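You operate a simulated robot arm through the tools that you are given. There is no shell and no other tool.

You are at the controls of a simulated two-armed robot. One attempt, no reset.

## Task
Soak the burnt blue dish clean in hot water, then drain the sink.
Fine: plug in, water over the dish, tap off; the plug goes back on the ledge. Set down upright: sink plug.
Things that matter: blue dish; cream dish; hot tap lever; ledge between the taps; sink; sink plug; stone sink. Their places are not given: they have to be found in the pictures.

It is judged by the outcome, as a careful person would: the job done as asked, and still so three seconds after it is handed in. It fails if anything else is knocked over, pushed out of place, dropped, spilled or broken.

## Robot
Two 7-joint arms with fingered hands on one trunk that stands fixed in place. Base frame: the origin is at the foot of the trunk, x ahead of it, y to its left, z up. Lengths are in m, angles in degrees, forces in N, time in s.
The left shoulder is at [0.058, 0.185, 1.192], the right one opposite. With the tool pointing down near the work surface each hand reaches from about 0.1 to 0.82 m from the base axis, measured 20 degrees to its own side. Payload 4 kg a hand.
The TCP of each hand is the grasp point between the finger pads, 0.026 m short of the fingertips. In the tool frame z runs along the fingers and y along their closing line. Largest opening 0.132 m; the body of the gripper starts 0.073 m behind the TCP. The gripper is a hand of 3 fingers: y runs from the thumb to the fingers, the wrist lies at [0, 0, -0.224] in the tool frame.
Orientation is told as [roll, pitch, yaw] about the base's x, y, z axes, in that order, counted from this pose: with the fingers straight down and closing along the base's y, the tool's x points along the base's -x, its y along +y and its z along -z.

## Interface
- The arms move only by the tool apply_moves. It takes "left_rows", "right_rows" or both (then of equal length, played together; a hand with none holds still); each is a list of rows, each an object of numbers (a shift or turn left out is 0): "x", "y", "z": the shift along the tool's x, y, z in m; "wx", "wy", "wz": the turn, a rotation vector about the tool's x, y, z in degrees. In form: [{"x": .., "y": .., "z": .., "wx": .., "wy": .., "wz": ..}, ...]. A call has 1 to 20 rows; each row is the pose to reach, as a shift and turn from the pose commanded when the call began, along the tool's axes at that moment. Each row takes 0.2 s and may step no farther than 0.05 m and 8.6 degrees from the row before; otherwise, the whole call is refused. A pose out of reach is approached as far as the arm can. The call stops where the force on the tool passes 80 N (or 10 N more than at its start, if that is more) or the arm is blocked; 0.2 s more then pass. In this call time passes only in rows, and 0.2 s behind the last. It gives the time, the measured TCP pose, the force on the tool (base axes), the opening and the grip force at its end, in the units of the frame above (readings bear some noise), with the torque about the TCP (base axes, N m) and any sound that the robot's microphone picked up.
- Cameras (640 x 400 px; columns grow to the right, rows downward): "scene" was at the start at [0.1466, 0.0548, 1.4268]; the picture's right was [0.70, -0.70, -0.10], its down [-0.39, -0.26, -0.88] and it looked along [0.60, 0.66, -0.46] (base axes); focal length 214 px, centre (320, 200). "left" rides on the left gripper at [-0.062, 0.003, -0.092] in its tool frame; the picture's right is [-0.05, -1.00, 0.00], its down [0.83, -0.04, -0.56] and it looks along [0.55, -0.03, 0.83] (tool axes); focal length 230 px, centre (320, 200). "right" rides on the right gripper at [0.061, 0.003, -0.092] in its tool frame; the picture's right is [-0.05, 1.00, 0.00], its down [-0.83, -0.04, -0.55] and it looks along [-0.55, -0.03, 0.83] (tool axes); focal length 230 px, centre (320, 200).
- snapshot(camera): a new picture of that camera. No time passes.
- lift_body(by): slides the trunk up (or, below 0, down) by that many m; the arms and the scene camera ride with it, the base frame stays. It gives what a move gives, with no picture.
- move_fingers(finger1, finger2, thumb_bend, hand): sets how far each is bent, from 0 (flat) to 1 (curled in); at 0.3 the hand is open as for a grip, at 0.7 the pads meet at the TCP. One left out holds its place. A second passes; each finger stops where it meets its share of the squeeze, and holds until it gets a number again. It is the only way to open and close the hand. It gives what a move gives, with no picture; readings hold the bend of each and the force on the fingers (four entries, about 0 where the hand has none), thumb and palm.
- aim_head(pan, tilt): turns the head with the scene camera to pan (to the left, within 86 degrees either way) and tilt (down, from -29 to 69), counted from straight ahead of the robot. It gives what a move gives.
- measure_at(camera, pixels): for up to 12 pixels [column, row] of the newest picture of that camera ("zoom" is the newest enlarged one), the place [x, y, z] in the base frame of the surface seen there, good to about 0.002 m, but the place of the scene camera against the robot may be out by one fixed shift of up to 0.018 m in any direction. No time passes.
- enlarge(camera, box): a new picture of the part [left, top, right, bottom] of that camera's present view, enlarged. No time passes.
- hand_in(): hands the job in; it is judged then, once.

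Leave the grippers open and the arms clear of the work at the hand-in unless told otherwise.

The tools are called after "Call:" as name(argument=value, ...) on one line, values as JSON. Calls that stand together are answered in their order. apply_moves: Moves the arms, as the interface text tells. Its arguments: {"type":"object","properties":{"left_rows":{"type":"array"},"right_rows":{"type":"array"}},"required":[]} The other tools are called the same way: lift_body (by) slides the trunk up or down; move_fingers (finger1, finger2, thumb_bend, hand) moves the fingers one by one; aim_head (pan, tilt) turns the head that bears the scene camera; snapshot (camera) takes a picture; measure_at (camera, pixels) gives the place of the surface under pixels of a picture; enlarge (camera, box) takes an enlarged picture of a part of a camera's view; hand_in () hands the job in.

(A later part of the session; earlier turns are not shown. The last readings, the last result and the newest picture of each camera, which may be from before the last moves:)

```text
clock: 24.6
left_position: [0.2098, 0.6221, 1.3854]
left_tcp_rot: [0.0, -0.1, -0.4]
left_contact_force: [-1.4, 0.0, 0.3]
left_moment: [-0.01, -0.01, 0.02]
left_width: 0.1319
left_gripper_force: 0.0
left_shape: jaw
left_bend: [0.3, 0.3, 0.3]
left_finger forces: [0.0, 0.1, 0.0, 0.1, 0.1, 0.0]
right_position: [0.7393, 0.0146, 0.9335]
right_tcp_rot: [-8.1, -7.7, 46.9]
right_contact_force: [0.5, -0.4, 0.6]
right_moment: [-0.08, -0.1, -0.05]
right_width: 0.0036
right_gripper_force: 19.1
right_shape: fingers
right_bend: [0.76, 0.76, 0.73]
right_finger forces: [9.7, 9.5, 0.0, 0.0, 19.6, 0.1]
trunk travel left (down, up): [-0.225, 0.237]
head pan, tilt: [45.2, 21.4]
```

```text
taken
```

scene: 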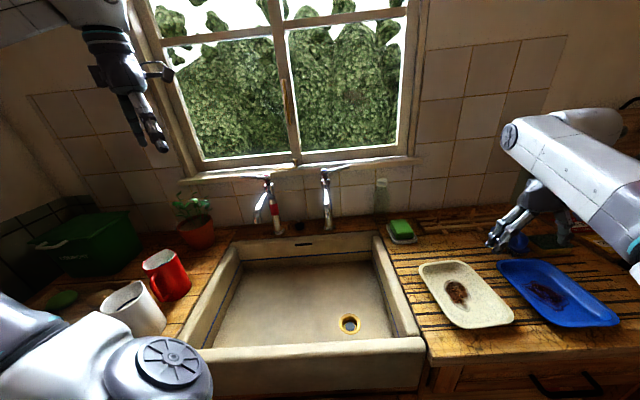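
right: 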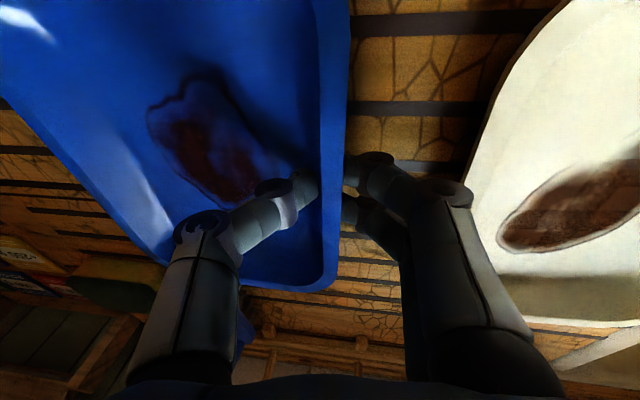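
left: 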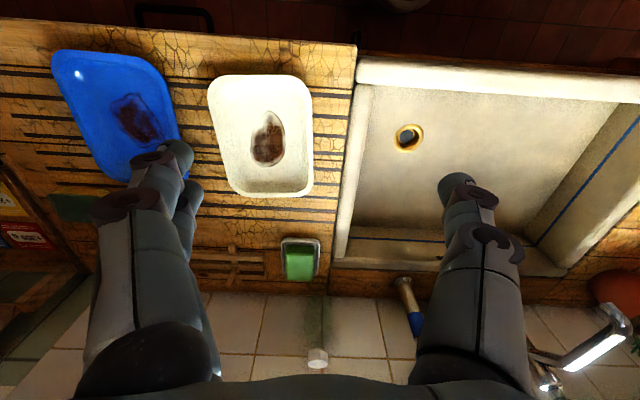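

The grip is on: 9.7 N, 9.5 N and 19.6 N on the wall, with width 3.6 mm. I'll test-lift 0.02 m slowly.

Call:
apply_moves(right_rows=[{"x": -0.0007, "y": -0.0007, "z": -0.0049}, {"x": -0.0014, "y": -0.0014, "z": -0.0098}, {"x": -0.002, "y": -0.0021, "z": -0.0147}, {"x": -0.0027, "y": -0.0028, "z": -0.0196}])

Call:
snapshot(camera="right")

Call:
enlarge(camera="scene", box=[400, 170, 640, 340])

```text
clock: 25.6
left_position: [0.2087, 0.623, 1.3856]
left_tcp_rot: [0.1, -0.1, -0.4]
left_contact_force: [-0.7, -0.2, 0.3]
left_moment: [-0.01, 0.01, -0.03]
left_width: 0.132
left_gripper_force: 0.1
left_shape: jaw
left_bend: [0.3, 0.3, 0.3]
left_finger forces: [0.0, 0.1, 0.1, 0.1, 0.1, 0.0]
right_position: [0.7388, 0.0145, 0.9529]
right_tcp_rot: [-8.0, -7.7, 46.8]
right_contact_force: [-1.2, -0.9, -0.9]
right_moment: [-0.01, -0.03, -0.02]
right_width: 0.0035
right_gripper_force: 17.9
right_shape: fingers
right_bend: [0.76, 0.76, 0.73]
right_finger forces: [9.5, 8.7, 0.1, 0.0, 18.5, 0.0]
trunk travel left (down, up): [-0.225, 0.237]
head pan, tilt: [45.2, 21.4]
```

```text
taken
```

right: 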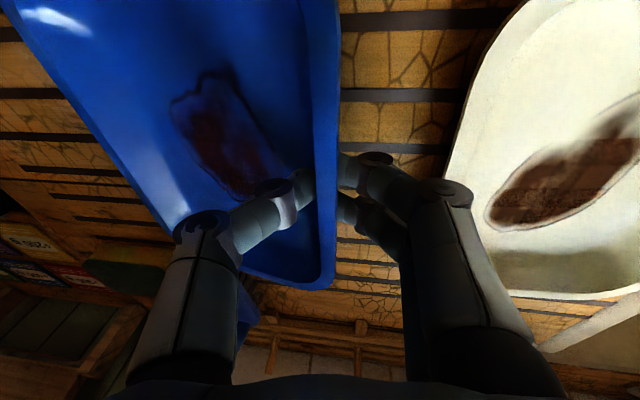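

```text
2.35 times, centred on (520, 255) of scene
```

zoom: 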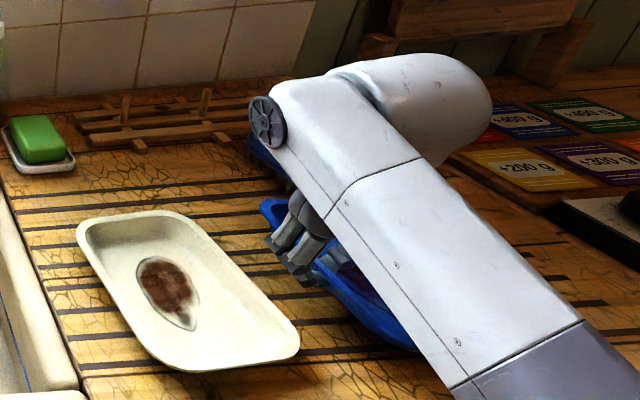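

I'll check how the dish hangs by measuring points on its near rim, far edge and floor.

Call:
measure_at(camera="right", pixels=[[330, 60], [332, 120], [328, 260], [270, 275], [60, 80], [110, 160], [300, 60], [200, 60], [225, 110], [290, 230], [280, 282], [400, 20]])

```text
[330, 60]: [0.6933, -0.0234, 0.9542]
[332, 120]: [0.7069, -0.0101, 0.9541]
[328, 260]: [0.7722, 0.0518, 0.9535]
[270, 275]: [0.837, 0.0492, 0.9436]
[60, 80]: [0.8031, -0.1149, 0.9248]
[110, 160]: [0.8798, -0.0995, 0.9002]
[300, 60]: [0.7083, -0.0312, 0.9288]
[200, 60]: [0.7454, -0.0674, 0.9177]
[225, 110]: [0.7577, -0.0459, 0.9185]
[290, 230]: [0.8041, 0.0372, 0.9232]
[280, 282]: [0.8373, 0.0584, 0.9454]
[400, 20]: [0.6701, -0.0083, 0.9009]
```

The near rim rose to 0.954 but the floor slopes about 9.5° downward away from the hand, so the far edge may still be touching. I'll lift 0.03 more and compare.

Call:
apply_moves(right_rows=[{"x": -0.0014, "y": -0.0014, "z": -0.0098}, {"x": -0.0027, "y": -0.0028, "z": -0.0196}, {"x": -0.0041, "y": -0.0042, "z": -0.0294}])

Call:
snapshot(camera="right")

Call:
measure_at(camera="right", pixels=[[330, 60], [332, 120], [328, 260], [270, 275], [60, 80], [110, 160], [300, 60], [200, 60], [225, 110], [290, 230], [280, 282], [400, 20]])

Call:
enlarge(camera="scene", box=[400, 170, 640, 340])

```text
clock: 26.4
left_position: [0.2078, 0.6244, 1.3846]
left_tcp_rot: [0.0, -0.1, -0.4]
left_contact_force: [0.5, -0.1, -0.7]
left_moment: [-0.01, -0.01, -0.01]
left_width: 0.1319
left_gripper_force: 0.1
left_shape: jaw
left_bend: [0.3, 0.3, 0.3]
left_finger forces: [0.0, 0.1, 0.1, 0.0, 0.0, 0.1]
right_position: [0.7394, 0.0155, 0.9843]
right_tcp_rot: [-8.1, -7.7, 46.9]
right_contact_force: [-0.2, -0.5, -1.8]
right_moment: [0.0, 0.01, -0.02]
right_width: 0.0034
right_gripper_force: 17.1
right_shape: fingers
right_bend: [0.77, 0.77, 0.73]
right_finger forces: [8.5, 8.4, 0.1, 0.1, 17.3, 0.1]
trunk travel left (down, up): [-0.225, 0.237]
head pan, tilt: [45.2, 21.4]
```

```text
taken
```

right: 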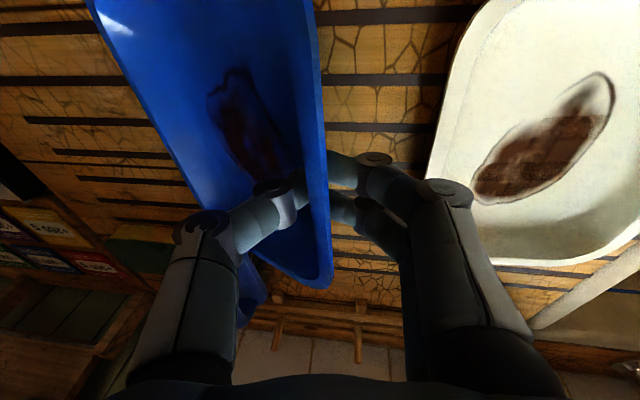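

```text
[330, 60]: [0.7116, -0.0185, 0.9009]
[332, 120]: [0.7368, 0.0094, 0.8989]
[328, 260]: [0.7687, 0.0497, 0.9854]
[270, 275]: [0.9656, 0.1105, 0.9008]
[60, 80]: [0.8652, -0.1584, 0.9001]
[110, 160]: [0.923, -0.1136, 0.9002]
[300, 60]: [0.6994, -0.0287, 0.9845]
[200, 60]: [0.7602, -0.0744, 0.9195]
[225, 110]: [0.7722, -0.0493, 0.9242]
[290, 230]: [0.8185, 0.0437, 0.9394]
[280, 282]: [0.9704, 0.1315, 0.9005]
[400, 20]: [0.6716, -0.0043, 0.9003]
```

```text
2.35 times, centred on (520, 255) of scene
```

zoom: 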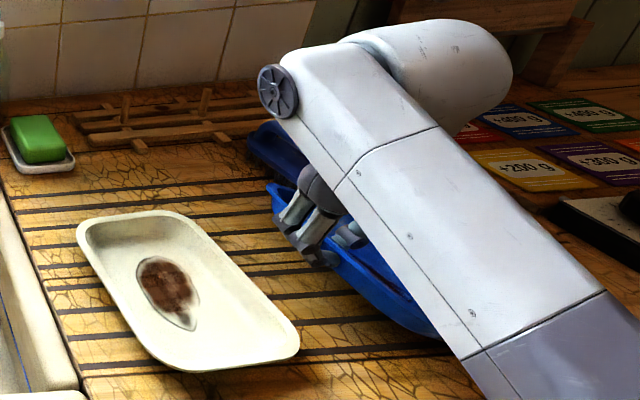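

The dish pivots in the pinch: the far edge still rests on the worktop (tilt about 25°) while the grip stays firm at 17 N. I'll keep lifting slowly right over its place to see whether it hangs securely, watching the force.

Call:
apply_moves(right_rows=[{"x": -0.0014, "y": -0.0014, "z": -0.0098}, {"x": -0.0027, "y": -0.0028, "z": -0.0196}, {"x": -0.0041, "y": -0.0042, "z": -0.0294}])

Call:
snapshot(camera="right")

Call:
enlarge(camera="scene", box=[400, 170, 640, 340])

```text
clock: 27.2
left_position: [0.2081, 0.6238, 1.3857]
left_tcp_rot: [0.0, -0.2, -0.4]
left_contact_force: [-0.5, 1.0, -0.4]
left_moment: [0.06, 0.02, -0.01]
left_width: 0.1317
left_gripper_force: 0.1
left_shape: jaw
left_bend: [0.3, 0.3, 0.3]
left_finger forces: [0.1, 0.0, 0.1, 0.0, 0.0, 0.0]
right_position: [0.7384, 0.0142, 1.0135]
right_tcp_rot: [-8.0, -7.7, 46.8]
right_contact_force: [-0.2, -0.1, -2.1]
right_moment: [0.06, 0.09, -0.02]
right_width: 0.0038
right_gripper_force: 17.0
right_shape: fingers
right_bend: [0.77, 0.77, 0.72]
right_finger forces: [8.3, 8.5, 0.1, 0.1, 16.9, 0.0]
trunk travel left (down, up): [-0.225, 0.237]
head pan, tilt: [45.2, 21.4]
```

```text
taken
```

right: 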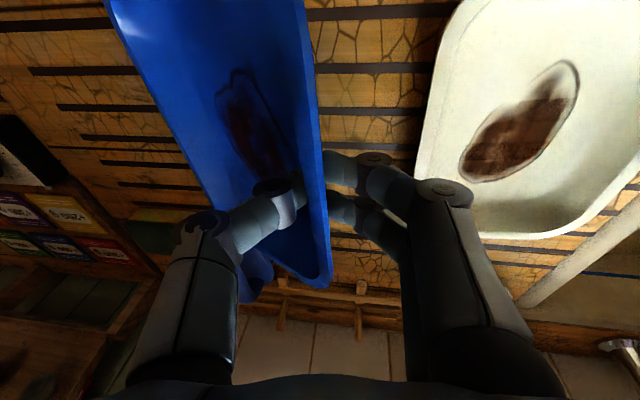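

```text
2.35 times, centred on (520, 255) of scene
```

zoom: 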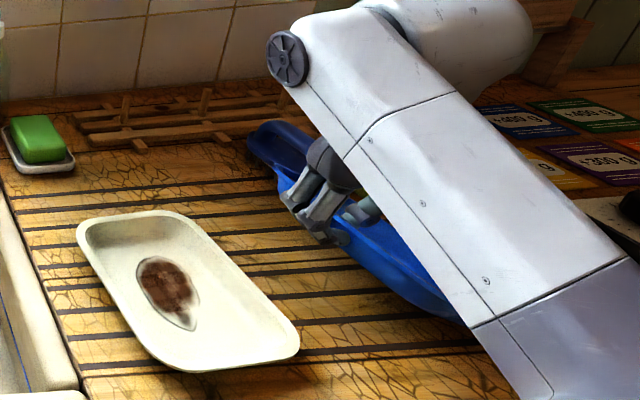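

I'll check the tilt and the lowest point of the dish again by measurement.

Call:
measure_at(camera="right", pixels=[[200, 30], [240, 60], [280, 60], [250, 110], [290, 120], [300, 60], [312, 230], [300, 250], [165, 120], [180, 150], [220, 40], [320, 150]])

```text
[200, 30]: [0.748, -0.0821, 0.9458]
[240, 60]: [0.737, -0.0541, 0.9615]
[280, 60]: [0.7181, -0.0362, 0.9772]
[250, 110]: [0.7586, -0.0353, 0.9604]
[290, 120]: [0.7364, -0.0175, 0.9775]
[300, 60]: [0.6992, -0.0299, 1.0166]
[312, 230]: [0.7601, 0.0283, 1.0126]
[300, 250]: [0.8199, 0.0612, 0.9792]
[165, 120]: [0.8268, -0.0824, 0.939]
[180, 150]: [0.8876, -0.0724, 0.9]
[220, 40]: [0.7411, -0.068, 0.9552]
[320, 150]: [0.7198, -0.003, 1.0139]
```

The dish now hangs free at about a 30° tilt (lowest part ≈0.913, load ≈2 N) and the grip is stable. Before carrying it across, I'll check where the left arm's elbow is so the right arm won't meet it.

Call:
snapshot(camera="scene")

Call:
measure_at(camera="scene", pixels=[[175, 345], [205, 370], [110, 340], [60, 350], [30, 310], [120, 390], [100, 60], [40, 20], [150, 100], [205, 390]])

```text
taken
```

scene: 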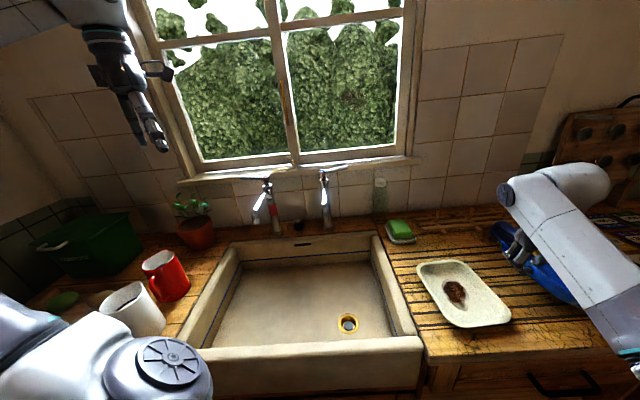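

```text
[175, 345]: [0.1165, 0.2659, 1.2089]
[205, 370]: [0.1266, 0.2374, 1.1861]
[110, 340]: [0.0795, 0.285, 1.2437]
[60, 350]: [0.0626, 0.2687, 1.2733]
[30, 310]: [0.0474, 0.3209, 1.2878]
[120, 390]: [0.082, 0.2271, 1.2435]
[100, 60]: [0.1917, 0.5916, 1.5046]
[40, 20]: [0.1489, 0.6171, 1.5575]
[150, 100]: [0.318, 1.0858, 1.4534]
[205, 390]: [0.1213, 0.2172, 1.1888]
```

The left shoulder sticks out to x≈0.13, y≈0.25, so the right arm should not reach far left. I'll set the dish in the sink behind the drain instead. First I'll locate the cold tap's spout, which overhangs there, and lift the dish a further 0.066 m.

Call:
enlarge(camera="scene", box=[300, 165, 400, 240])

Call:
measure_at(camera="zoom", pixels=[[153, 200], [155, 225], [160, 245], [165, 150], [155, 140], [230, 95], [180, 70], [505, 100], [520, 250], [520, 300]])

Call:
apply_moves(right_rows=[{"x": -0.0029, "y": -0.003, "z": -0.0216}, {"x": -0.0059, "y": -0.0061, "z": -0.0431}, {"x": -0.0088, "y": -0.0091, "z": -0.0647}])

Call:
snapshot(camera="right")

```text
5.33 times, centred on (350, 202) of scene
```

zoom: 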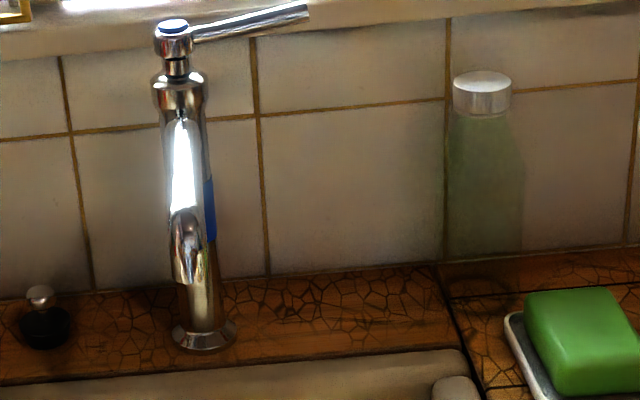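

```text
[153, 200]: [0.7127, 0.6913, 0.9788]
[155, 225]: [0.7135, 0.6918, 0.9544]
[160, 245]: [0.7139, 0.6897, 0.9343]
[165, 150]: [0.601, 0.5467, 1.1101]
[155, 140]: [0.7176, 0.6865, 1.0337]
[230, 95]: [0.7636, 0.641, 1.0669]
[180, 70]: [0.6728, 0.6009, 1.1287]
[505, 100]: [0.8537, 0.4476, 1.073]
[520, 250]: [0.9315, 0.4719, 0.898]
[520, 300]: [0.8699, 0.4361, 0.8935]
```

```text
clock: 28.0
left_position: [0.2089, 0.6219, 1.3865]
left_tcp_rot: [0.0, -0.1, -0.4]
left_contact_force: [0.8, -0.2, -0.1]
left_moment: [0.03, -0.02, -0.01]
left_width: 0.1321
left_gripper_force: 0.1
left_shape: jaw
left_bend: [0.3, 0.3, 0.3]
left_finger forces: [0.1, 0.1, 0.0, 0.1, 0.1, 0.0]
right_position: [0.7377, 0.0147, 1.0797]
right_tcp_rot: [-8.1, -7.8, 46.9]
right_contact_force: [0.2, -0.3, -0.9]
right_moment: [0.06, 0.06, 0.0]
right_width: 0.0041
right_gripper_force: 16.9
right_shape: fingers
right_bend: [0.77, 0.77, 0.72]
right_finger forces: [8.2, 8.3, 0.1, 0.0, 16.9, 0.1]
trunk travel left (down, up): [-0.225, 0.237]
head pan, tilt: [45.2, 21.4]
```

```text
taken
```

right: 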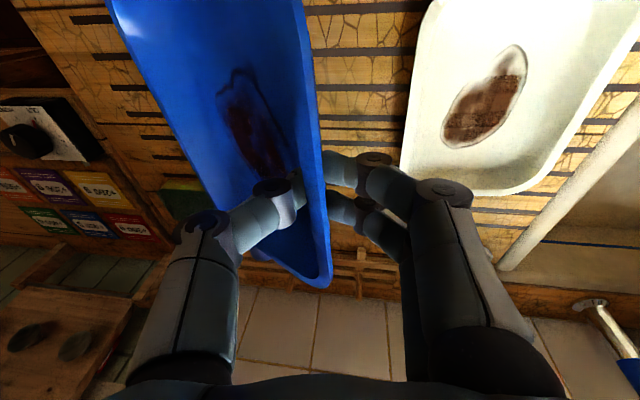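

The dish holds steady with lowest part ≈0.98, clear of the cream dish. Now I'll carry it left along the bench while turning the hand, first half.

Call:
apply_moves(right_rows=[{"x": -0.0017, "y": 0.0297, "z": -0.004, "wx": -0.66, "wy": -0.67, "wz": -4.79}, {"x": -0.0033, "y": 0.0595, "z": -0.0079, "wx": -1.31, "wy": -1.34, "wz": -9.59}, {"x": -0.005, "y": 0.0892, "z": -0.0119, "wx": -1.97, "wy": -2.02, "wz": -14.38}, {"x": -0.0066, "y": 0.119, "z": -0.0158, "wx": -2.62, "wy": -2.69, "wz": -19.18}, {"x": -0.0083, "y": 0.1487, "z": -0.0198, "wx": -3.28, "wy": -3.36, "wz": -23.97}, {"x": -0.01, "y": 0.1784, "z": -0.0238, "wx": -3.94, "wy": -4.03, "wz": -28.76}, {"x": -0.0116, "y": 0.2082, "z": -0.0277, "wx": -4.59, "wy": -4.7, "wz": -33.56}, {"x": -0.0133, "y": 0.2379, "z": -0.0317, "wx": -5.25, "wy": -5.38, "wz": -38.35}, {"x": -0.0149, "y": 0.2677, "z": -0.0356, "wx": -5.9, "wy": -6.05, "wz": -43.15}])

Call:
snapshot(camera="scene")

Call:
snapshot(camera="right")

```text
clock: 30.0
left_position: [0.2079, 0.6243, 1.385]
left_tcp_rot: [0.1, -0.1, -0.4]
left_contact_force: [-0.3, -1.0, -0.2]
left_moment: [0.02, 0.0, -0.01]
left_width: 0.1319
left_gripper_force: 0.1
left_shape: jaw
left_bend: [0.3, 0.3, 0.3]
left_finger forces: [0.1, 0.1, 0.0, 0.0, 0.0, 0.0]
right_position: [0.5516, 0.2113, 1.078]
right_tcp_rot: [-8.1, -7.5, 91.0]
right_contact_force: [0.3, 0.3, -1.3]
right_moment: [-0.03, 0.08, 0.01]
right_width: 0.0038
right_gripper_force: 17.1
right_shape: fingers
right_bend: [0.77, 0.77, 0.72]
right_finger forces: [8.2, 8.3, 0.0, 0.0, 16.9, 0.0]
trunk travel left (down, up): [-0.225, 0.237]
head pan, tilt: [45.2, 21.4]
```

```text
taken
```

scene: 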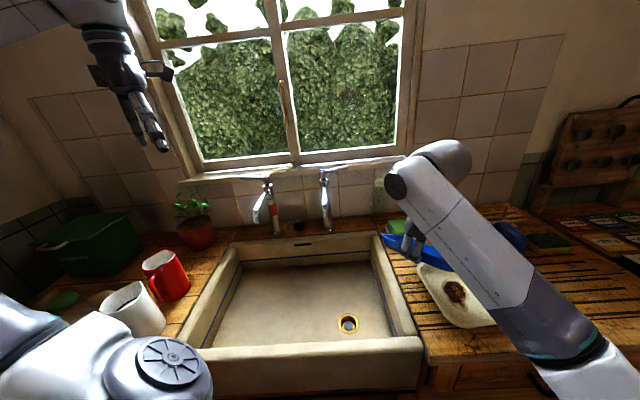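

```text
taken
```

right: 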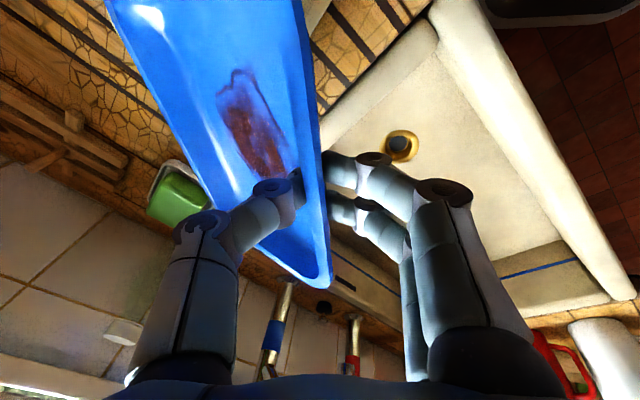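

Halfway, the dish is steady and over the sink's right wall. Second half now: to u≈−0.03 with yaw 135, so the dish points toward the back wall.

Call:
apply_moves(right_rows=[{"x": -0.0218, "y": 0.0206, "z": 0.0001, "wx": -0.66, "wy": -0.67, "wz": -4.79}, {"x": -0.0436, "y": 0.0412, "z": 0.0002, "wx": -1.31, "wy": -1.34, "wz": -9.59}, {"x": -0.0654, "y": 0.0618, "z": 0.0002, "wx": -1.97, "wy": -2.02, "wz": -14.38}, {"x": -0.0872, "y": 0.0824, "z": 0.0003, "wx": -2.62, "wy": -2.69, "wz": -19.18}, {"x": -0.1091, "y": 0.1029, "z": 0.0004, "wx": -3.28, "wy": -3.36, "wz": -23.97}, {"x": -0.1309, "y": 0.1235, "z": 0.0005, "wx": -3.94, "wy": -4.03, "wz": -28.76}, {"x": -0.1527, "y": 0.1441, "z": 0.0005, "wx": -4.59, "wy": -4.7, "wz": -33.56}, {"x": -0.1745, "y": 0.1647, "z": 0.0006, "wx": -5.25, "wy": -5.38, "wz": -38.35}, {"x": -0.1963, "y": 0.1853, "z": 0.0007, "wx": -5.9, "wy": -6.05, "wz": -43.15}])

Call:
snapshot(camera="scene")

Call:
snapshot(camera="right")

```text
clock: 32.0
left_position: [0.2081, 0.6231, 1.3874]
left_tcp_rot: [0.1, -0.1, -0.4]
left_contact_force: [0.2, -0.7, 0.4]
left_moment: [-0.02, 0.03, -0.01]
left_width: 0.1322
left_gripper_force: 0.0
left_shape: jaw
left_bend: [0.3, 0.3, 0.3]
left_finger forces: [0.0, 0.1, 0.0, 0.0, 0.0, 0.1]
right_position: [0.3936, 0.3128, 1.0205]
right_tcp_rot: [-8.1, -7.5, 134.2]
right_contact_force: [1.3, -0.1, -1.3]
right_moment: [-0.03, 0.01, -0.02]
right_width: 0.0036
right_gripper_force: 14.7
right_shape: fingers
right_bend: [0.78, 0.78, 0.69]
right_finger forces: [8.2, 6.1, 0.1, 0.0, 15.3, 0.0]
right hand out of reach, approached as far as the arm can: row 6, 7, 8, 9
trunk travel left (down, up): [-0.225, 0.237]
head pan, tilt: [45.2, 21.4]
```

```text
taken
```

scene: 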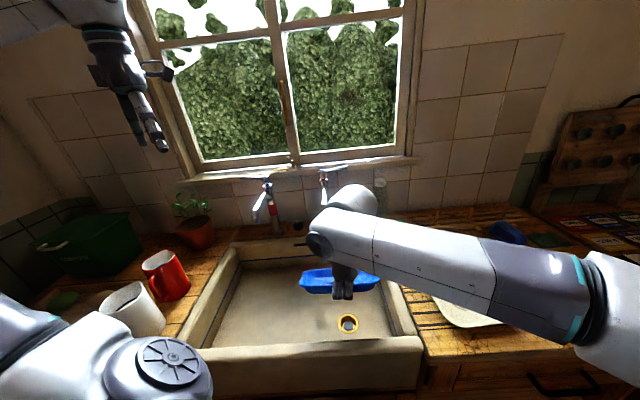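

```text
taken
```

right: 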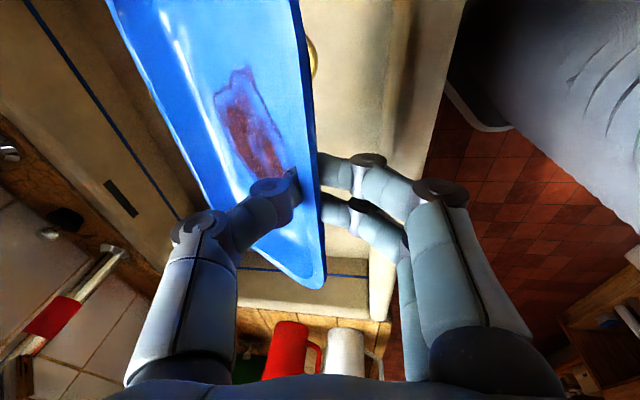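

The arm fell short: at (0.394, 0.313, 1.02) with yaw 134 it is out of reach, though the dish is still held. I'll turn the hand back to about yaw 115 and shift toward the back of the sink, to about (0.42, 0.375), keeping height.

Call:
apply_moves(right_rows=[{"x": -0.0064, "y": -0.0152, "z": 0.003, "wx": 0.64, "wy": 0.65, "wz": 4.66}, {"x": -0.0128, "y": -0.0305, "z": 0.006, "wx": 1.27, "wy": 1.31, "wz": 9.32}, {"x": -0.0192, "y": -0.0457, "z": 0.009, "wx": 1.91, "wy": 1.96, "wz": 13.98}, {"x": -0.0256, "y": -0.061, "z": 0.0121, "wx": 2.55, "wy": 2.62, "wz": 18.64}])

Call:
snapshot(camera="right")

Call:
snapshot(camera="scene")

```text
clock: 33.0
left_position: [0.2095, 0.6228, 1.3856]
left_tcp_rot: [0.0, -0.1, -0.5]
left_contact_force: [0.8, 0.0, 1.4]
left_moment: [-0.01, -0.01, 0.0]
left_width: 0.132
left_gripper_force: 0.1
left_shape: jaw
left_bend: [0.3, 0.3, 0.3]
left_finger forces: [0.1, 0.1, 0.0, 0.0, 0.1, 0.0]
right_position: [0.4673, 0.3126, 1.0321]
right_tcp_rot: [-7.9, -7.6, 117.4]
right_contact_force: [-0.1, -0.4, -2.1]
right_moment: [-0.14, 0.25, 0.0]
right_width: 0.0043
right_gripper_force: 20.3
right_shape: fingers
right_bend: [0.78, 0.78, 0.69]
right_finger forces: [9.8, 10.5, 0.0, 0.0, 20.3, 0.0]
right hand out of reach, approached as far as the arm can: row 2, 3, 4
trunk travel left (down, up): [-0.225, 0.237]
head pan, tilt: [45.2, 21.4]
```

```text
taken
```

right: 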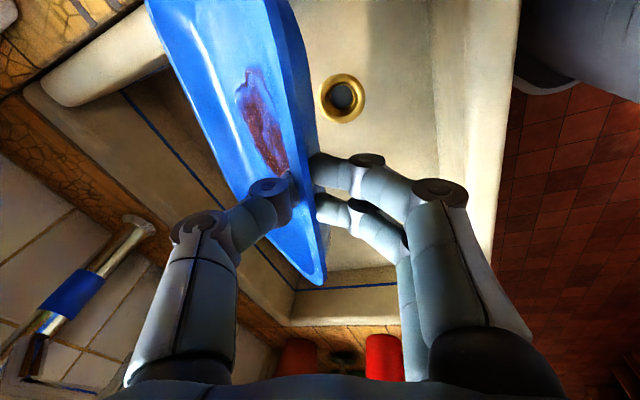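

```text
taken
```

scene: 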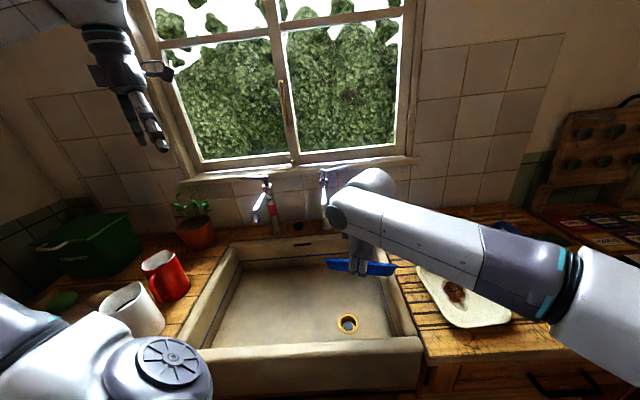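

The limit appears to be y≈0.313 for this arm across its body. I'll check how the dish now hangs, then go back to the pose that fits inside the sink (yaw ~134) and lower there.

Call:
measure_at(camera="right", pixels=[[200, 40], [235, 60], [270, 60], [240, 120], [275, 150], [285, 40], [305, 240], [180, 60], [195, 110], [300, 90], [343, 98], [480, 100]])

Call:
apply_moves(right_rows=[{"x": -0.01, "y": 0.0232, "z": 0.0083, "wx": -0.77, "wy": -0.78, "wz": -5.57}, {"x": -0.02, "y": 0.0463, "z": 0.0165, "wx": -1.53, "wy": -1.57, "wz": -11.13}, {"x": -0.0299, "y": 0.0695, "z": 0.0248, "wx": -2.3, "wy": -2.35, "wz": -16.7}])

Call:
snapshot(camera="right")

```text
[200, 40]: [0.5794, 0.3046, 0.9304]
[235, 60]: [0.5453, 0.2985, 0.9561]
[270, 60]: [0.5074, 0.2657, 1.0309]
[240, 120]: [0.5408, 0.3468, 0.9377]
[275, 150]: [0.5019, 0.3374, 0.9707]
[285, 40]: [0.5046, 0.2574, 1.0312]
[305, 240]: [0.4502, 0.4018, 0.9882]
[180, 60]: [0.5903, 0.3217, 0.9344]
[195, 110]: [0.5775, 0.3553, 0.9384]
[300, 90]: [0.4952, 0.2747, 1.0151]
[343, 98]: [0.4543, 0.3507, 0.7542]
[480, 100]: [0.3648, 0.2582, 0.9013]
```

```text
clock: 33.8
left_position: [0.2082, 0.6235, 1.3853]
left_tcp_rot: [0.0, -0.1, -0.3]
left_contact_force: [-0.3, -0.8, -0.4]
left_moment: [-0.02, 0.0, 0.0]
left_width: 0.1317
left_gripper_force: 0.1
left_shape: jaw
left_bend: [0.3, 0.3, 0.3]
left_finger forces: [0.0, 0.0, 0.1, 0.0, 0.0, 0.0]
right_position: [0.393, 0.314, 1.0019]
right_tcp_rot: [-8.0, -7.6, 132.9]
right_contact_force: [0.4, -0.7, -1.8]
right_moment: [-0.07, 0.03, -0.01]
right_width: 0.0038
right_gripper_force: 16.7
right_shape: fingers
right_bend: [0.78, 0.78, 0.69]
right_finger forces: [7.9, 8.5, 0.0, 0.0, 17.0, 0.0]
trunk travel left (down, up): [-0.225, 0.237]
head pan, tilt: [45.2, 21.4]
```

```text
taken
```

right: 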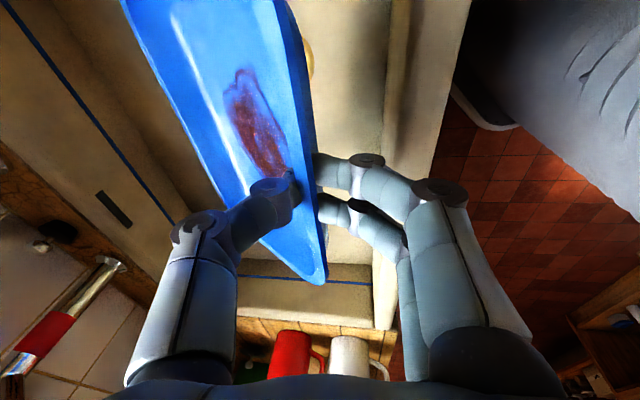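

It reached (0.393, 0.314, 1.00) cleanly with the dish over the sink interior. I'll lower 0.07 m and then test how far it can go toward the back at that height.

Call:
apply_moves(right_rows=[{"x": 0.0031, "y": 0.0032, "z": 0.0229}, {"x": 0.0063, "y": 0.0065, "z": 0.0458}, {"x": 0.0094, "y": 0.0097, "z": 0.0687}])

Call:
apply_moves(right_rows=[{"x": -0.0009, "y": -0.0247, "z": 0.0036}, {"x": -0.0017, "y": -0.0494, "z": 0.0072}])

Call:
snapshot(camera="right")

Call:
snapshot(camera="scene")

```text
clock: 34.6
left_position: [0.2085, 0.6227, 1.3844]
left_tcp_rot: [-0.1, -0.1, -0.3]
left_contact_force: [0.4, 0.2, 0.5]
left_moment: [-0.01, -0.01, -0.02]
left_width: 0.132
left_gripper_force: 0.0
left_shape: jaw
left_bend: [0.3, 0.3, 0.3]
left_finger forces: [0.0, 0.1, 0.0, 0.1, 0.0, 0.0]
right_position: [0.3943, 0.3119, 0.9325]
right_tcp_rot: [-8.0, -7.5, 132.9]
right_contact_force: [0.1, 0.7, -0.6]
right_moment: [-0.04, 0.01, 0.01]
right_width: 0.0038
right_gripper_force: 16.5
right_shape: fingers
right_bend: [0.78, 0.78, 0.69]
right_finger forces: [7.9, 8.3, 0.0, 0.1, 16.8, 0.0]
trunk travel left (down, up): [-0.225, 0.237]
head pan, tilt: [45.2, 21.4]
```

```text
clock: 35.2
left_position: [0.2085, 0.6214, 1.3852]
left_tcp_rot: [0.1, -0.1, -0.4]
left_contact_force: [-0.2, 0.6, -0.1]
left_moment: [0.04, 0.05, 0.0]
left_width: 0.1321
left_gripper_force: 0.0
left_shape: jaw
left_bend: [0.3, 0.3, 0.3]
left_finger forces: [0.1, 0.0, 0.0, 0.0, 0.0, 0.1]
right_position: [0.4121, 0.3289, 0.9313]
right_tcp_rot: [-7.9, -7.6, 132.7]
right_contact_force: [-0.1, 0.1, -1.1]
right_moment: [-0.05, 0.05, -0.02]
right_width: 0.004
right_gripper_force: 16.7
right_shape: fingers
right_bend: [0.78, 0.78, 0.69]
right_finger forces: [8.2, 8.7, 0.0, 0.1, 17.2, 0.0]
right hand out of reach, approached as far as the arm can: row 2
trunk travel left (down, up): [-0.225, 0.237]
head pan, tilt: [45.2, 21.4]
```

```text
taken
```

right: 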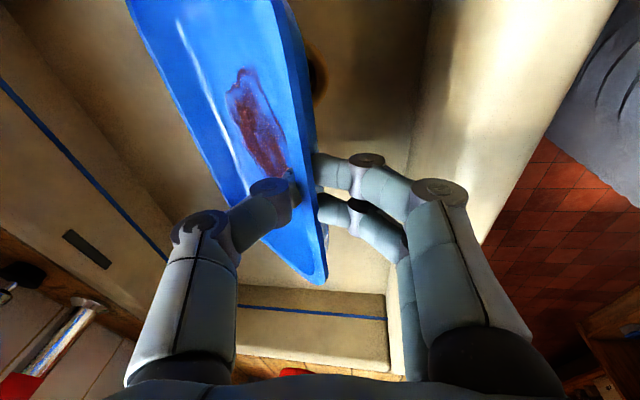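

```text
taken
```

scene: 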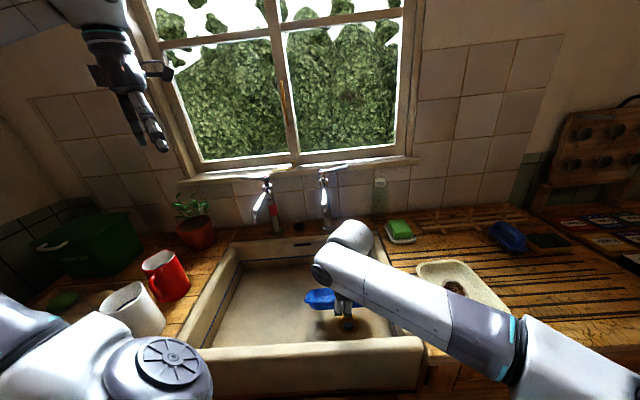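

Lower down it can go farther back (now v≈0.524). I'll lower another 0.05 m and push again toward the back.

Call:
apply_moves(right_rows=[{"x": 0.0034, "y": 0.0035, "z": 0.0245}, {"x": 0.0067, "y": 0.0069, "z": 0.049}])

Call:
apply_moves(right_rows=[{"x": -0.0007, "y": -0.0198, "z": 0.0029}, {"x": -0.0014, "y": -0.0395, "z": 0.0058}])

Call:
snapshot(camera="right")

```text
clock: 35.8
left_position: [0.2097, 0.6232, 1.3855]
left_tcp_rot: [0.0, -0.2, -0.5]
left_contact_force: [0.0, -0.3, 0.2]
left_moment: [0.0, 0.02, -0.01]
left_width: 0.1318
left_gripper_force: 0.0
left_shape: jaw
left_bend: [0.3, 0.3, 0.3]
left_finger forces: [0.0, 0.0, 0.0, 0.0, 0.0, 0.0]
right_position: [0.4113, 0.328, 0.882]
right_tcp_rot: [-7.9, -7.6, 132.8]
right_contact_force: [0.4, -0.7, -2.1]
right_moment: [-0.06, 0.1, -0.02]
right_width: 0.0037
right_gripper_force: 16.7
right_shape: fingers
right_bend: [0.78, 0.78, 0.69]
right_finger forces: [8.0, 8.3, 0.0, 0.0, 16.8, 0.1]
trunk travel left (down, up): [-0.225, 0.237]
head pan, tilt: [45.2, 21.4]
```

```text
clock: 36.4
left_position: [0.2078, 0.6232, 1.3861]
left_tcp_rot: [0.0, -0.1, -0.4]
left_contact_force: [1.2, 0.0, 0.5]
left_moment: [0.0, 0.02, 0.0]
left_width: 0.1321
left_gripper_force: 0.0
left_shape: jaw
left_bend: [0.3, 0.3, 0.3]
left_finger forces: [0.1, 0.1, 0.0, 0.0, 0.0, 0.0]
right_position: [0.4115, 0.3278, 0.8821]
right_tcp_rot: [-8.0, -7.6, 132.9]
right_contact_force: [-0.1, 0.3, -1.0]
right_moment: [-0.04, 0.04, 0.03]
right_width: 0.0039
right_gripper_force: 16.6
right_shape: fingers
right_bend: [0.78, 0.78, 0.69]
right_finger forces: [8.1, 8.6, 0.1, 0.0, 17.2, 0.0]
right hand out of reach, approached as far as the arm can: row 1, 2
trunk travel left (down, up): [-0.225, 0.237]
head pan, tilt: [45.2, 21.4]
```

```text
taken
```

right: 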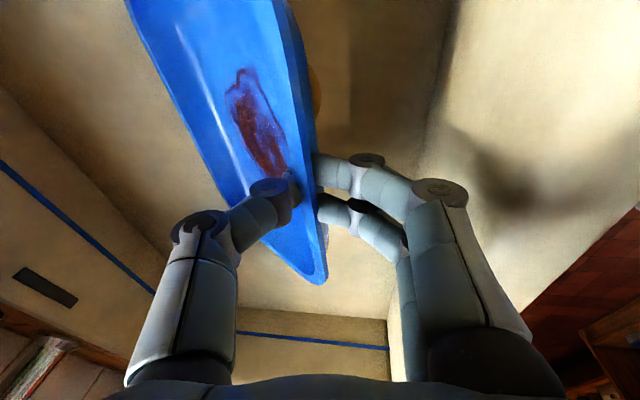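

I'll measure the front wall of the sink in this view (right part of the picture) to see how much room the hand has as it goes down.

Call:
measure_at(camera="right", pixels=[[430, 60], [460, 60], [500, 60], [540, 60], [580, 60], [610, 60], [560, 150], [600, 180], [520, 290], [310, 90], [250, 320], [60, 120]])

Call:
measure_at(camera="right", pixels=[[200, 40], [160, 40], [170, 90], [200, 150], [240, 60], [270, 60], [240, 130], [280, 170], [300, 60], [310, 250], [322, 270], [290, 30]])

```text
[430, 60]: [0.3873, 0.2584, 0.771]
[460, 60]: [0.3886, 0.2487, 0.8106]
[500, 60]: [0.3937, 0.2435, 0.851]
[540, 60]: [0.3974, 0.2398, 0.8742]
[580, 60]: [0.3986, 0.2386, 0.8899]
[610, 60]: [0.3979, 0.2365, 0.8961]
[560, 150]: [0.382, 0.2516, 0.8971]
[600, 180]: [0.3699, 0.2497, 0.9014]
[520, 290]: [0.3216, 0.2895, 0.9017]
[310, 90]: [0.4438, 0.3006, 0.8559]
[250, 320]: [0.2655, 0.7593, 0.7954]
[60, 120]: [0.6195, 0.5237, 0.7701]
```

```text
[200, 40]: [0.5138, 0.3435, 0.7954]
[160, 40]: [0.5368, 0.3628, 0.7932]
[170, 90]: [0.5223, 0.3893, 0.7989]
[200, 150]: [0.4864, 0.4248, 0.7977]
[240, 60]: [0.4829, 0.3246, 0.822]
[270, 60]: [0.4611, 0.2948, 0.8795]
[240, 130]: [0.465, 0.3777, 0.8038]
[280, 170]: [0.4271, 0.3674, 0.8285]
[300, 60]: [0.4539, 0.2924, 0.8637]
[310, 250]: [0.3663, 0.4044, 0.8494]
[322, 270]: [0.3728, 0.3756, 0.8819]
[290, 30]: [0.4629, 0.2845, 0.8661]
```

The floor is at z≈0.771 and the front inner wall at v≈0.4505. The dish hangs at about 36°, its far edge almost on the floor. I'll lean the hand 17° more, which pulls the wrist back and levels the dish, and then push the fingertips about 0.05 m farther toward the back.

Call:
apply_moves(right_rows=[{"wx": 6}, {"wx": 12}, {"wx": 17}, {"x": -0.0006, "y": -0.0165, "z": 0.0024, "wx": 17}, {"x": -0.0011, "y": -0.0329, "z": 0.0048, "wx": 17}, {"x": -0.0017, "y": -0.0494, "z": 0.0072, "wx": 17}])

Call:
snapshot(camera="right")

Call:
snapshot(camera="scene")

```text
clock: 37.8
left_position: [0.2081, 0.6244, 1.3856]
left_tcp_rot: [0.1, -0.1, -0.3]
left_contact_force: [0.4, 0.1, -0.9]
left_moment: [-0.03, -0.01, 0.01]
left_width: 0.1317
left_gripper_force: 0.1
left_shape: jaw
left_bend: [0.3, 0.3, 0.3]
left_finger forces: [0.0, 0.0, 0.0, 0.1, 0.0, 0.0]
right_position: [0.4468, 0.3642, 0.8819]
right_tcp_rot: [-24.8, -7.5, 132.9]
right_contact_force: [0.4, 0.8, -2.3]
right_moment: [-0.06, 0.09, -0.02]
right_width: 0.0041
right_gripper_force: 17.8
right_shape: fingers
right_bend: [0.78, 0.78, 0.69]
right_finger forces: [8.6, 9.0, 0.0, 0.0, 17.5, 0.1]
trunk travel left (down, up): [-0.225, 0.237]
head pan, tilt: [45.2, 21.4]
```

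```text
taken
```

right: 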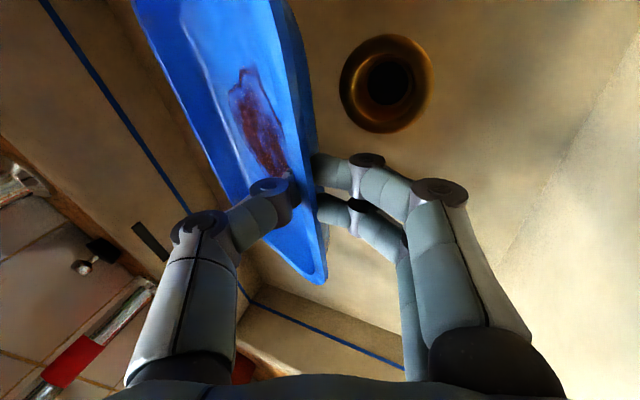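

```text
taken
```

scene: 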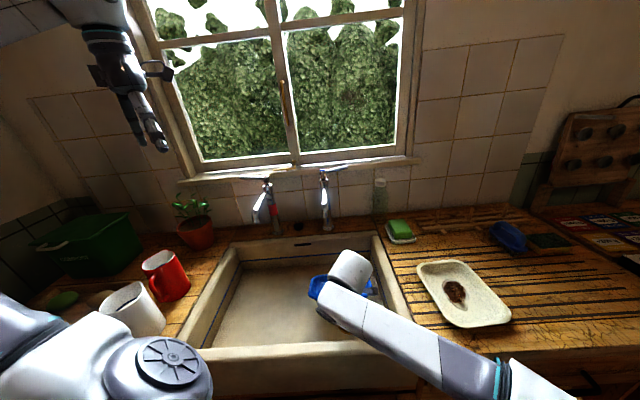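

That worked: TCP is now (0.447, 0.364, 0.882) with no reach warning. I'll go farther: 0.045 m to the back and 0.04 m to the left, so the dish lands behind and left of the drain (ring seen at (386,84)).

Call:
apply_moves(right_rows=[{"x": -0.0137, "y": -0.0124, "z": 0.0078}, {"x": -0.0274, "y": -0.0247, "z": 0.0157}, {"x": -0.0411, "y": -0.0371, "z": 0.0235}])

Call:
snapshot(camera="right")

```text
clock: 38.6
left_position: [0.2088, 0.623, 1.3848]
left_tcp_rot: [-0.1, -0.1, -0.3]
left_contact_force: [-0.2, 0.3, 0.4]
left_moment: [0.01, -0.01, 0.01]
left_width: 0.1317
left_gripper_force: 0.2
left_shape: jaw
left_bend: [0.3, 0.3, 0.3]
left_finger forces: [0.1, 0.0, 0.0, 0.1, 0.0, 0.1]
right_position: [0.4468, 0.3632, 0.8825]
right_tcp_rot: [-25.0, -7.6, 132.9]
right_contact_force: [0.2, 0.7, -0.7]
right_moment: [-0.1, 0.09, -0.02]
right_width: 0.0037
right_gripper_force: 17.9
right_shape: fingers
right_bend: [0.78, 0.78, 0.69]
right_finger forces: [8.6, 9.1, 0.0, 0.0, 17.5, 0.0]
right hand out of reach, approached as far as the arm can: row 1, 2, 3
trunk travel left (down, up): [-0.225, 0.237]
head pan, tilt: [45.2, 21.4]
```

```text
taken
```

right: 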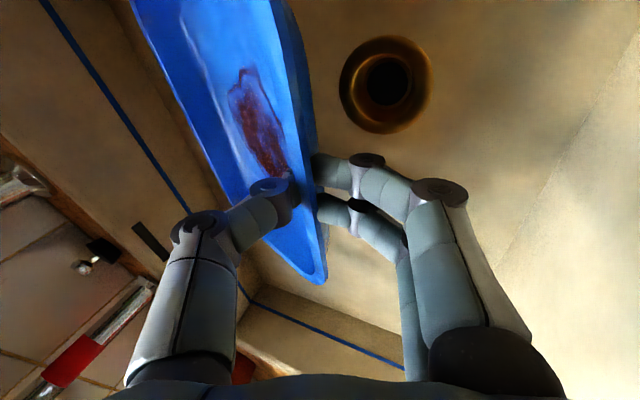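

That's this arm's limit, so I'll lay the dish down here and later let the left hand draw it off the drain. Lowering slowly by 0.07 m, watching the forces.

Call:
apply_moves(right_rows=[{"x": 0.0019, "y": 0.0059, "z": 0.0126}, {"x": 0.0038, "y": 0.0117, "z": 0.0251}, {"x": 0.0056, "y": 0.0176, "z": 0.0377}, {"x": 0.0067, "y": 0.0209, "z": 0.0449}])

Call:
snapshot(camera="right")

Call:
enlarge(camera="scene", box=[200, 220, 440, 380])

```text
clock: 39.6
left_position: [0.2086, 0.6238, 1.3865]
left_tcp_rot: [0.0, -0.1, -0.4]
left_contact_force: [-0.4, 0.5, 0.0]
left_moment: [0.02, 0.02, -0.02]
left_width: 0.1321
left_gripper_force: 0.1
left_shape: jaw
left_bend: [0.3, 0.3, 0.3]
left_finger forces: [0.1, 0.0, 0.0, 0.0, 0.1, 0.0]
right_position: [0.4469, 0.3643, 0.8319]
right_tcp_rot: [-25.1, -7.6, 132.9]
right_contact_force: [0.1, -0.9, -0.8]
right_moment: [-0.04, 0.03, 0.0]
right_width: 0.0034
right_gripper_force: 15.6
right_shape: fingers
right_bend: [0.78, 0.78, 0.7]
right_finger forces: [6.9, 8.7, 0.0, 0.1, 15.4, 0.0]
trunk travel left (down, up): [-0.225, 0.237]
head pan, tilt: [45.2, 21.4]
```

```text
taken
```

right: 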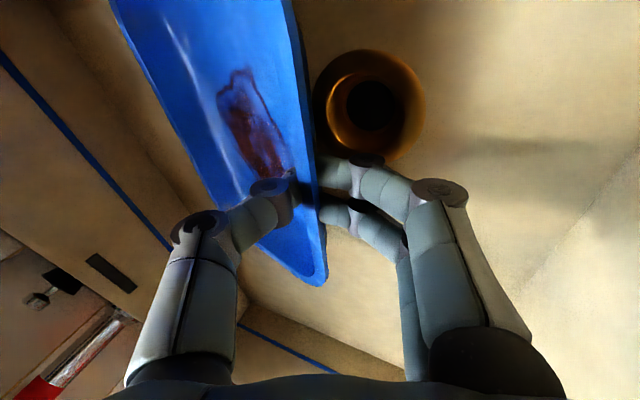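

```text
2.50 times, centred on (320, 300) of scene
```

zoom: 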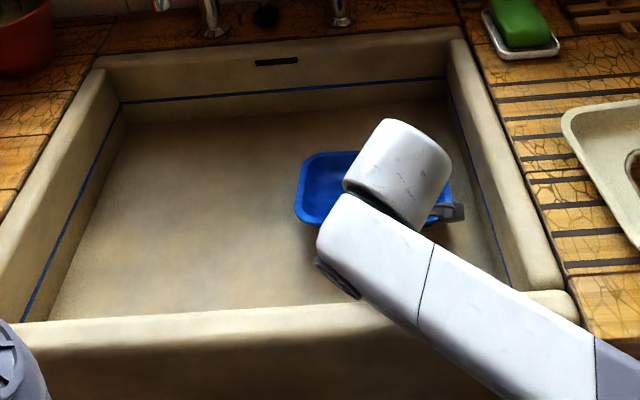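

The far edge is resting and the near edge is still about 3 cm up. Before the last bit I'll check the forearm's height over the sink's front rim.

Call:
measure_at(camera="zoom", pixels=[[390, 225], [430, 280], [500, 320], [560, 340], [420, 330], [340, 285], [620, 370], [470, 370]])

Call:
measure_at(camera="right", pixels=[[313, 180], [323, 270], [300, 60], [215, 30], [130, 30], [180, 150], [250, 60], [370, 100], [320, 105], [424, 105], [365, 52], [380, 158]])

```text
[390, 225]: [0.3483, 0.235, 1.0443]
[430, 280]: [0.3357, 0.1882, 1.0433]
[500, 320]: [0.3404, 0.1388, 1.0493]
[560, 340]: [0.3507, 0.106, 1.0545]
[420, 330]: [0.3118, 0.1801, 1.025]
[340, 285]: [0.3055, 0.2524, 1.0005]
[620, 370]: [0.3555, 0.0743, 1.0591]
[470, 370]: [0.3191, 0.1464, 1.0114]
```

```text
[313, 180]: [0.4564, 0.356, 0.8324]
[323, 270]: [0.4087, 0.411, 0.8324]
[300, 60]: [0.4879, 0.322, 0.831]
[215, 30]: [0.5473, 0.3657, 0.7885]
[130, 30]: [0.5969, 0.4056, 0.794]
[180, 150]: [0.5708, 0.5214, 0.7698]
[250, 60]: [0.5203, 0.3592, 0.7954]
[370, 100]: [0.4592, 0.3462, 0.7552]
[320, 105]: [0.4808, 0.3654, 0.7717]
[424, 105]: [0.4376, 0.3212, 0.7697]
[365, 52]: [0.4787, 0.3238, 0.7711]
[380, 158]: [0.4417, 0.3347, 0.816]
```

The forearm top is at ≈1.04, so there is room. The near rim is at 0.832 and needs to come down to ≈0.80. I'll lower the remaining 0.026 m gently.

Call:
apply_moves(right_rows=[{"x": 0.0012, "y": 0.0036, "z": 0.0078}, {"x": 0.0023, "y": 0.0073, "z": 0.0156}, {"x": 0.0035, "y": 0.0109, "z": 0.0233}])

Call:
snapshot(camera="right")

```text
clock: 40.4
left_position: [0.208, 0.6229, 1.3856]
left_tcp_rot: [0.0, -0.2, -0.4]
left_contact_force: [0.8, -0.9, 0.1]
left_moment: [0.03, 0.02, 0.03]
left_width: 0.1318
left_gripper_force: 0.0
left_shape: jaw
left_bend: [0.3, 0.3, 0.3]
left_finger forces: [0.0, 0.0, 0.0, 0.0, 0.0, 0.1]
right_position: [0.4484, 0.3624, 0.8045]
right_tcp_rot: [-25.0, -7.6, 132.9]
right_contact_force: [0.1, 0.0, 1.0]
right_moment: [0.06, -0.08, 0.03]
right_width: 0.0034
right_gripper_force: 15.7
right_shape: fingers
right_bend: [0.78, 0.78, 0.71]
right_finger forces: [7.1, 9.2, 0.0, 0.1, 15.7, 0.0]
trunk travel left (down, up): [-0.225, 0.237]
head pan, tilt: [45.2, 21.4]
```

```text
taken
```

right: 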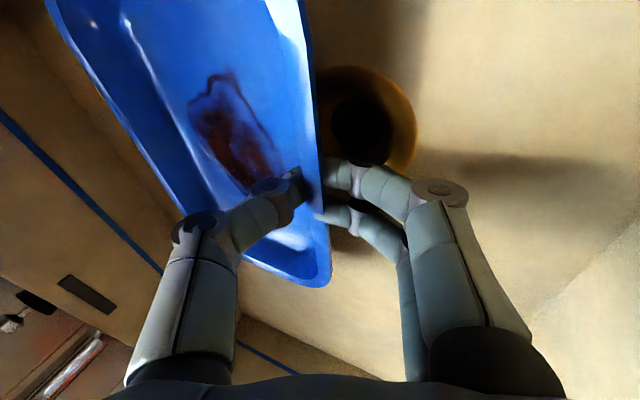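

The dish is down (contact +1 N). I'll open the fingers only slightly, since they are close to the floor, then check before backing out along the tool axis.

Call:
move_fingers(hand="right", finger1=0.67, finger2=0.67, thumb_bend=0.62)

Call:
snapshot(camera="right")

```text
clock: 41.4
left_position: [0.2097, 0.6239, 1.3857]
left_tcp_rot: [0.0, -0.1, -0.4]
left_contact_force: [-0.6, 0.8, -0.5]
left_moment: [0.01, -0.01, 0.03]
left_width: 0.1319
left_gripper_force: 0.0
left_shape: jaw
left_bend: [0.3, 0.3, 0.3]
left_finger forces: [0.1, 0.0, 0.0, 0.1, 0.0, 0.1]
right_position: [0.4487, 0.3628, 0.8053]
right_tcp_rot: [-25.0, -7.6, 132.9]
right_contact_force: [0.3, -0.9, -0.4]
right_moment: [0.02, 0.01, 0.02]
right_width: 0.0205
right_gripper_force: 0.0
right_shape: fingers
right_bend: [0.67, 0.67, 0.62]
right_finger forces: [0.0, 0.0, 0.0, 0.0, 0.1, 0.0]
trunk travel left (down, up): [-0.225, 0.237]
head pan, tilt: [45.2, 21.4]
```

```text
taken
```

right: 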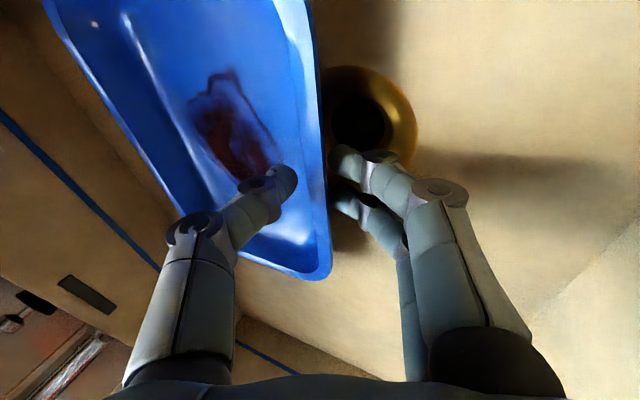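

The dish lies flat and free (opening 0.02). Backing the right hand out along the tool axis, then straight up.

Call:
apply_moves(right_rows=[{"z": -0.02}, {"z": -0.04}, {"x": -0.0054, "y": -0.0168, "z": -0.0759}, {"x": -0.0107, "y": -0.0335, "z": -0.1118}, {"x": -0.0161, "y": -0.0503, "z": -0.1477}, {"x": -0.0214, "y": -0.067, "z": -0.1837}])

Call:
snapshot(camera="right")

Call:
snapshot(camera="scene")

```text
clock: 42.8
left_position: [0.2073, 0.6231, 1.3861]
left_tcp_rot: [0.1, 0.0, -0.4]
left_contact_force: [0.1, -0.3, -0.2]
left_moment: [-0.03, 0.0, 0.0]
left_width: 0.1317
left_gripper_force: 0.0
left_shape: jaw
left_bend: [0.3, 0.3, 0.3]
left_finger forces: [0.1, 0.1, 0.0, 0.1, 0.0, 0.0]
right_position: [0.4377, 0.3495, 1.0033]
right_tcp_rot: [-25.0, -7.6, 132.9]
right_contact_force: [0.6, 0.7, 0.3]
right_moment: [0.03, 0.0, 0.0]
right_width: 0.0205
right_gripper_force: 0.0
right_shape: fingers
right_bend: [0.67, 0.67, 0.62]
right_finger forces: [0.1, 0.0, 0.1, 0.0, 0.0, 0.1]
trunk travel left (down, up): [-0.225, 0.237]
head pan, tilt: [45.2, 21.4]
```

```text
taken
```

right: 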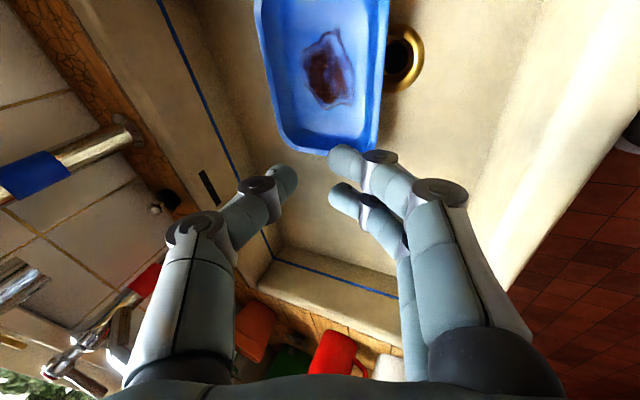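

```text
taken
```

scene: 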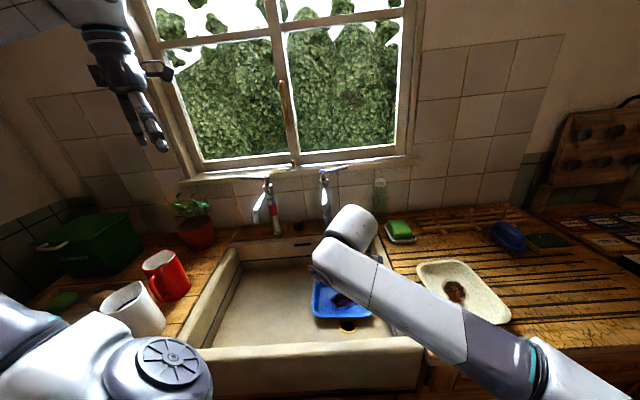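

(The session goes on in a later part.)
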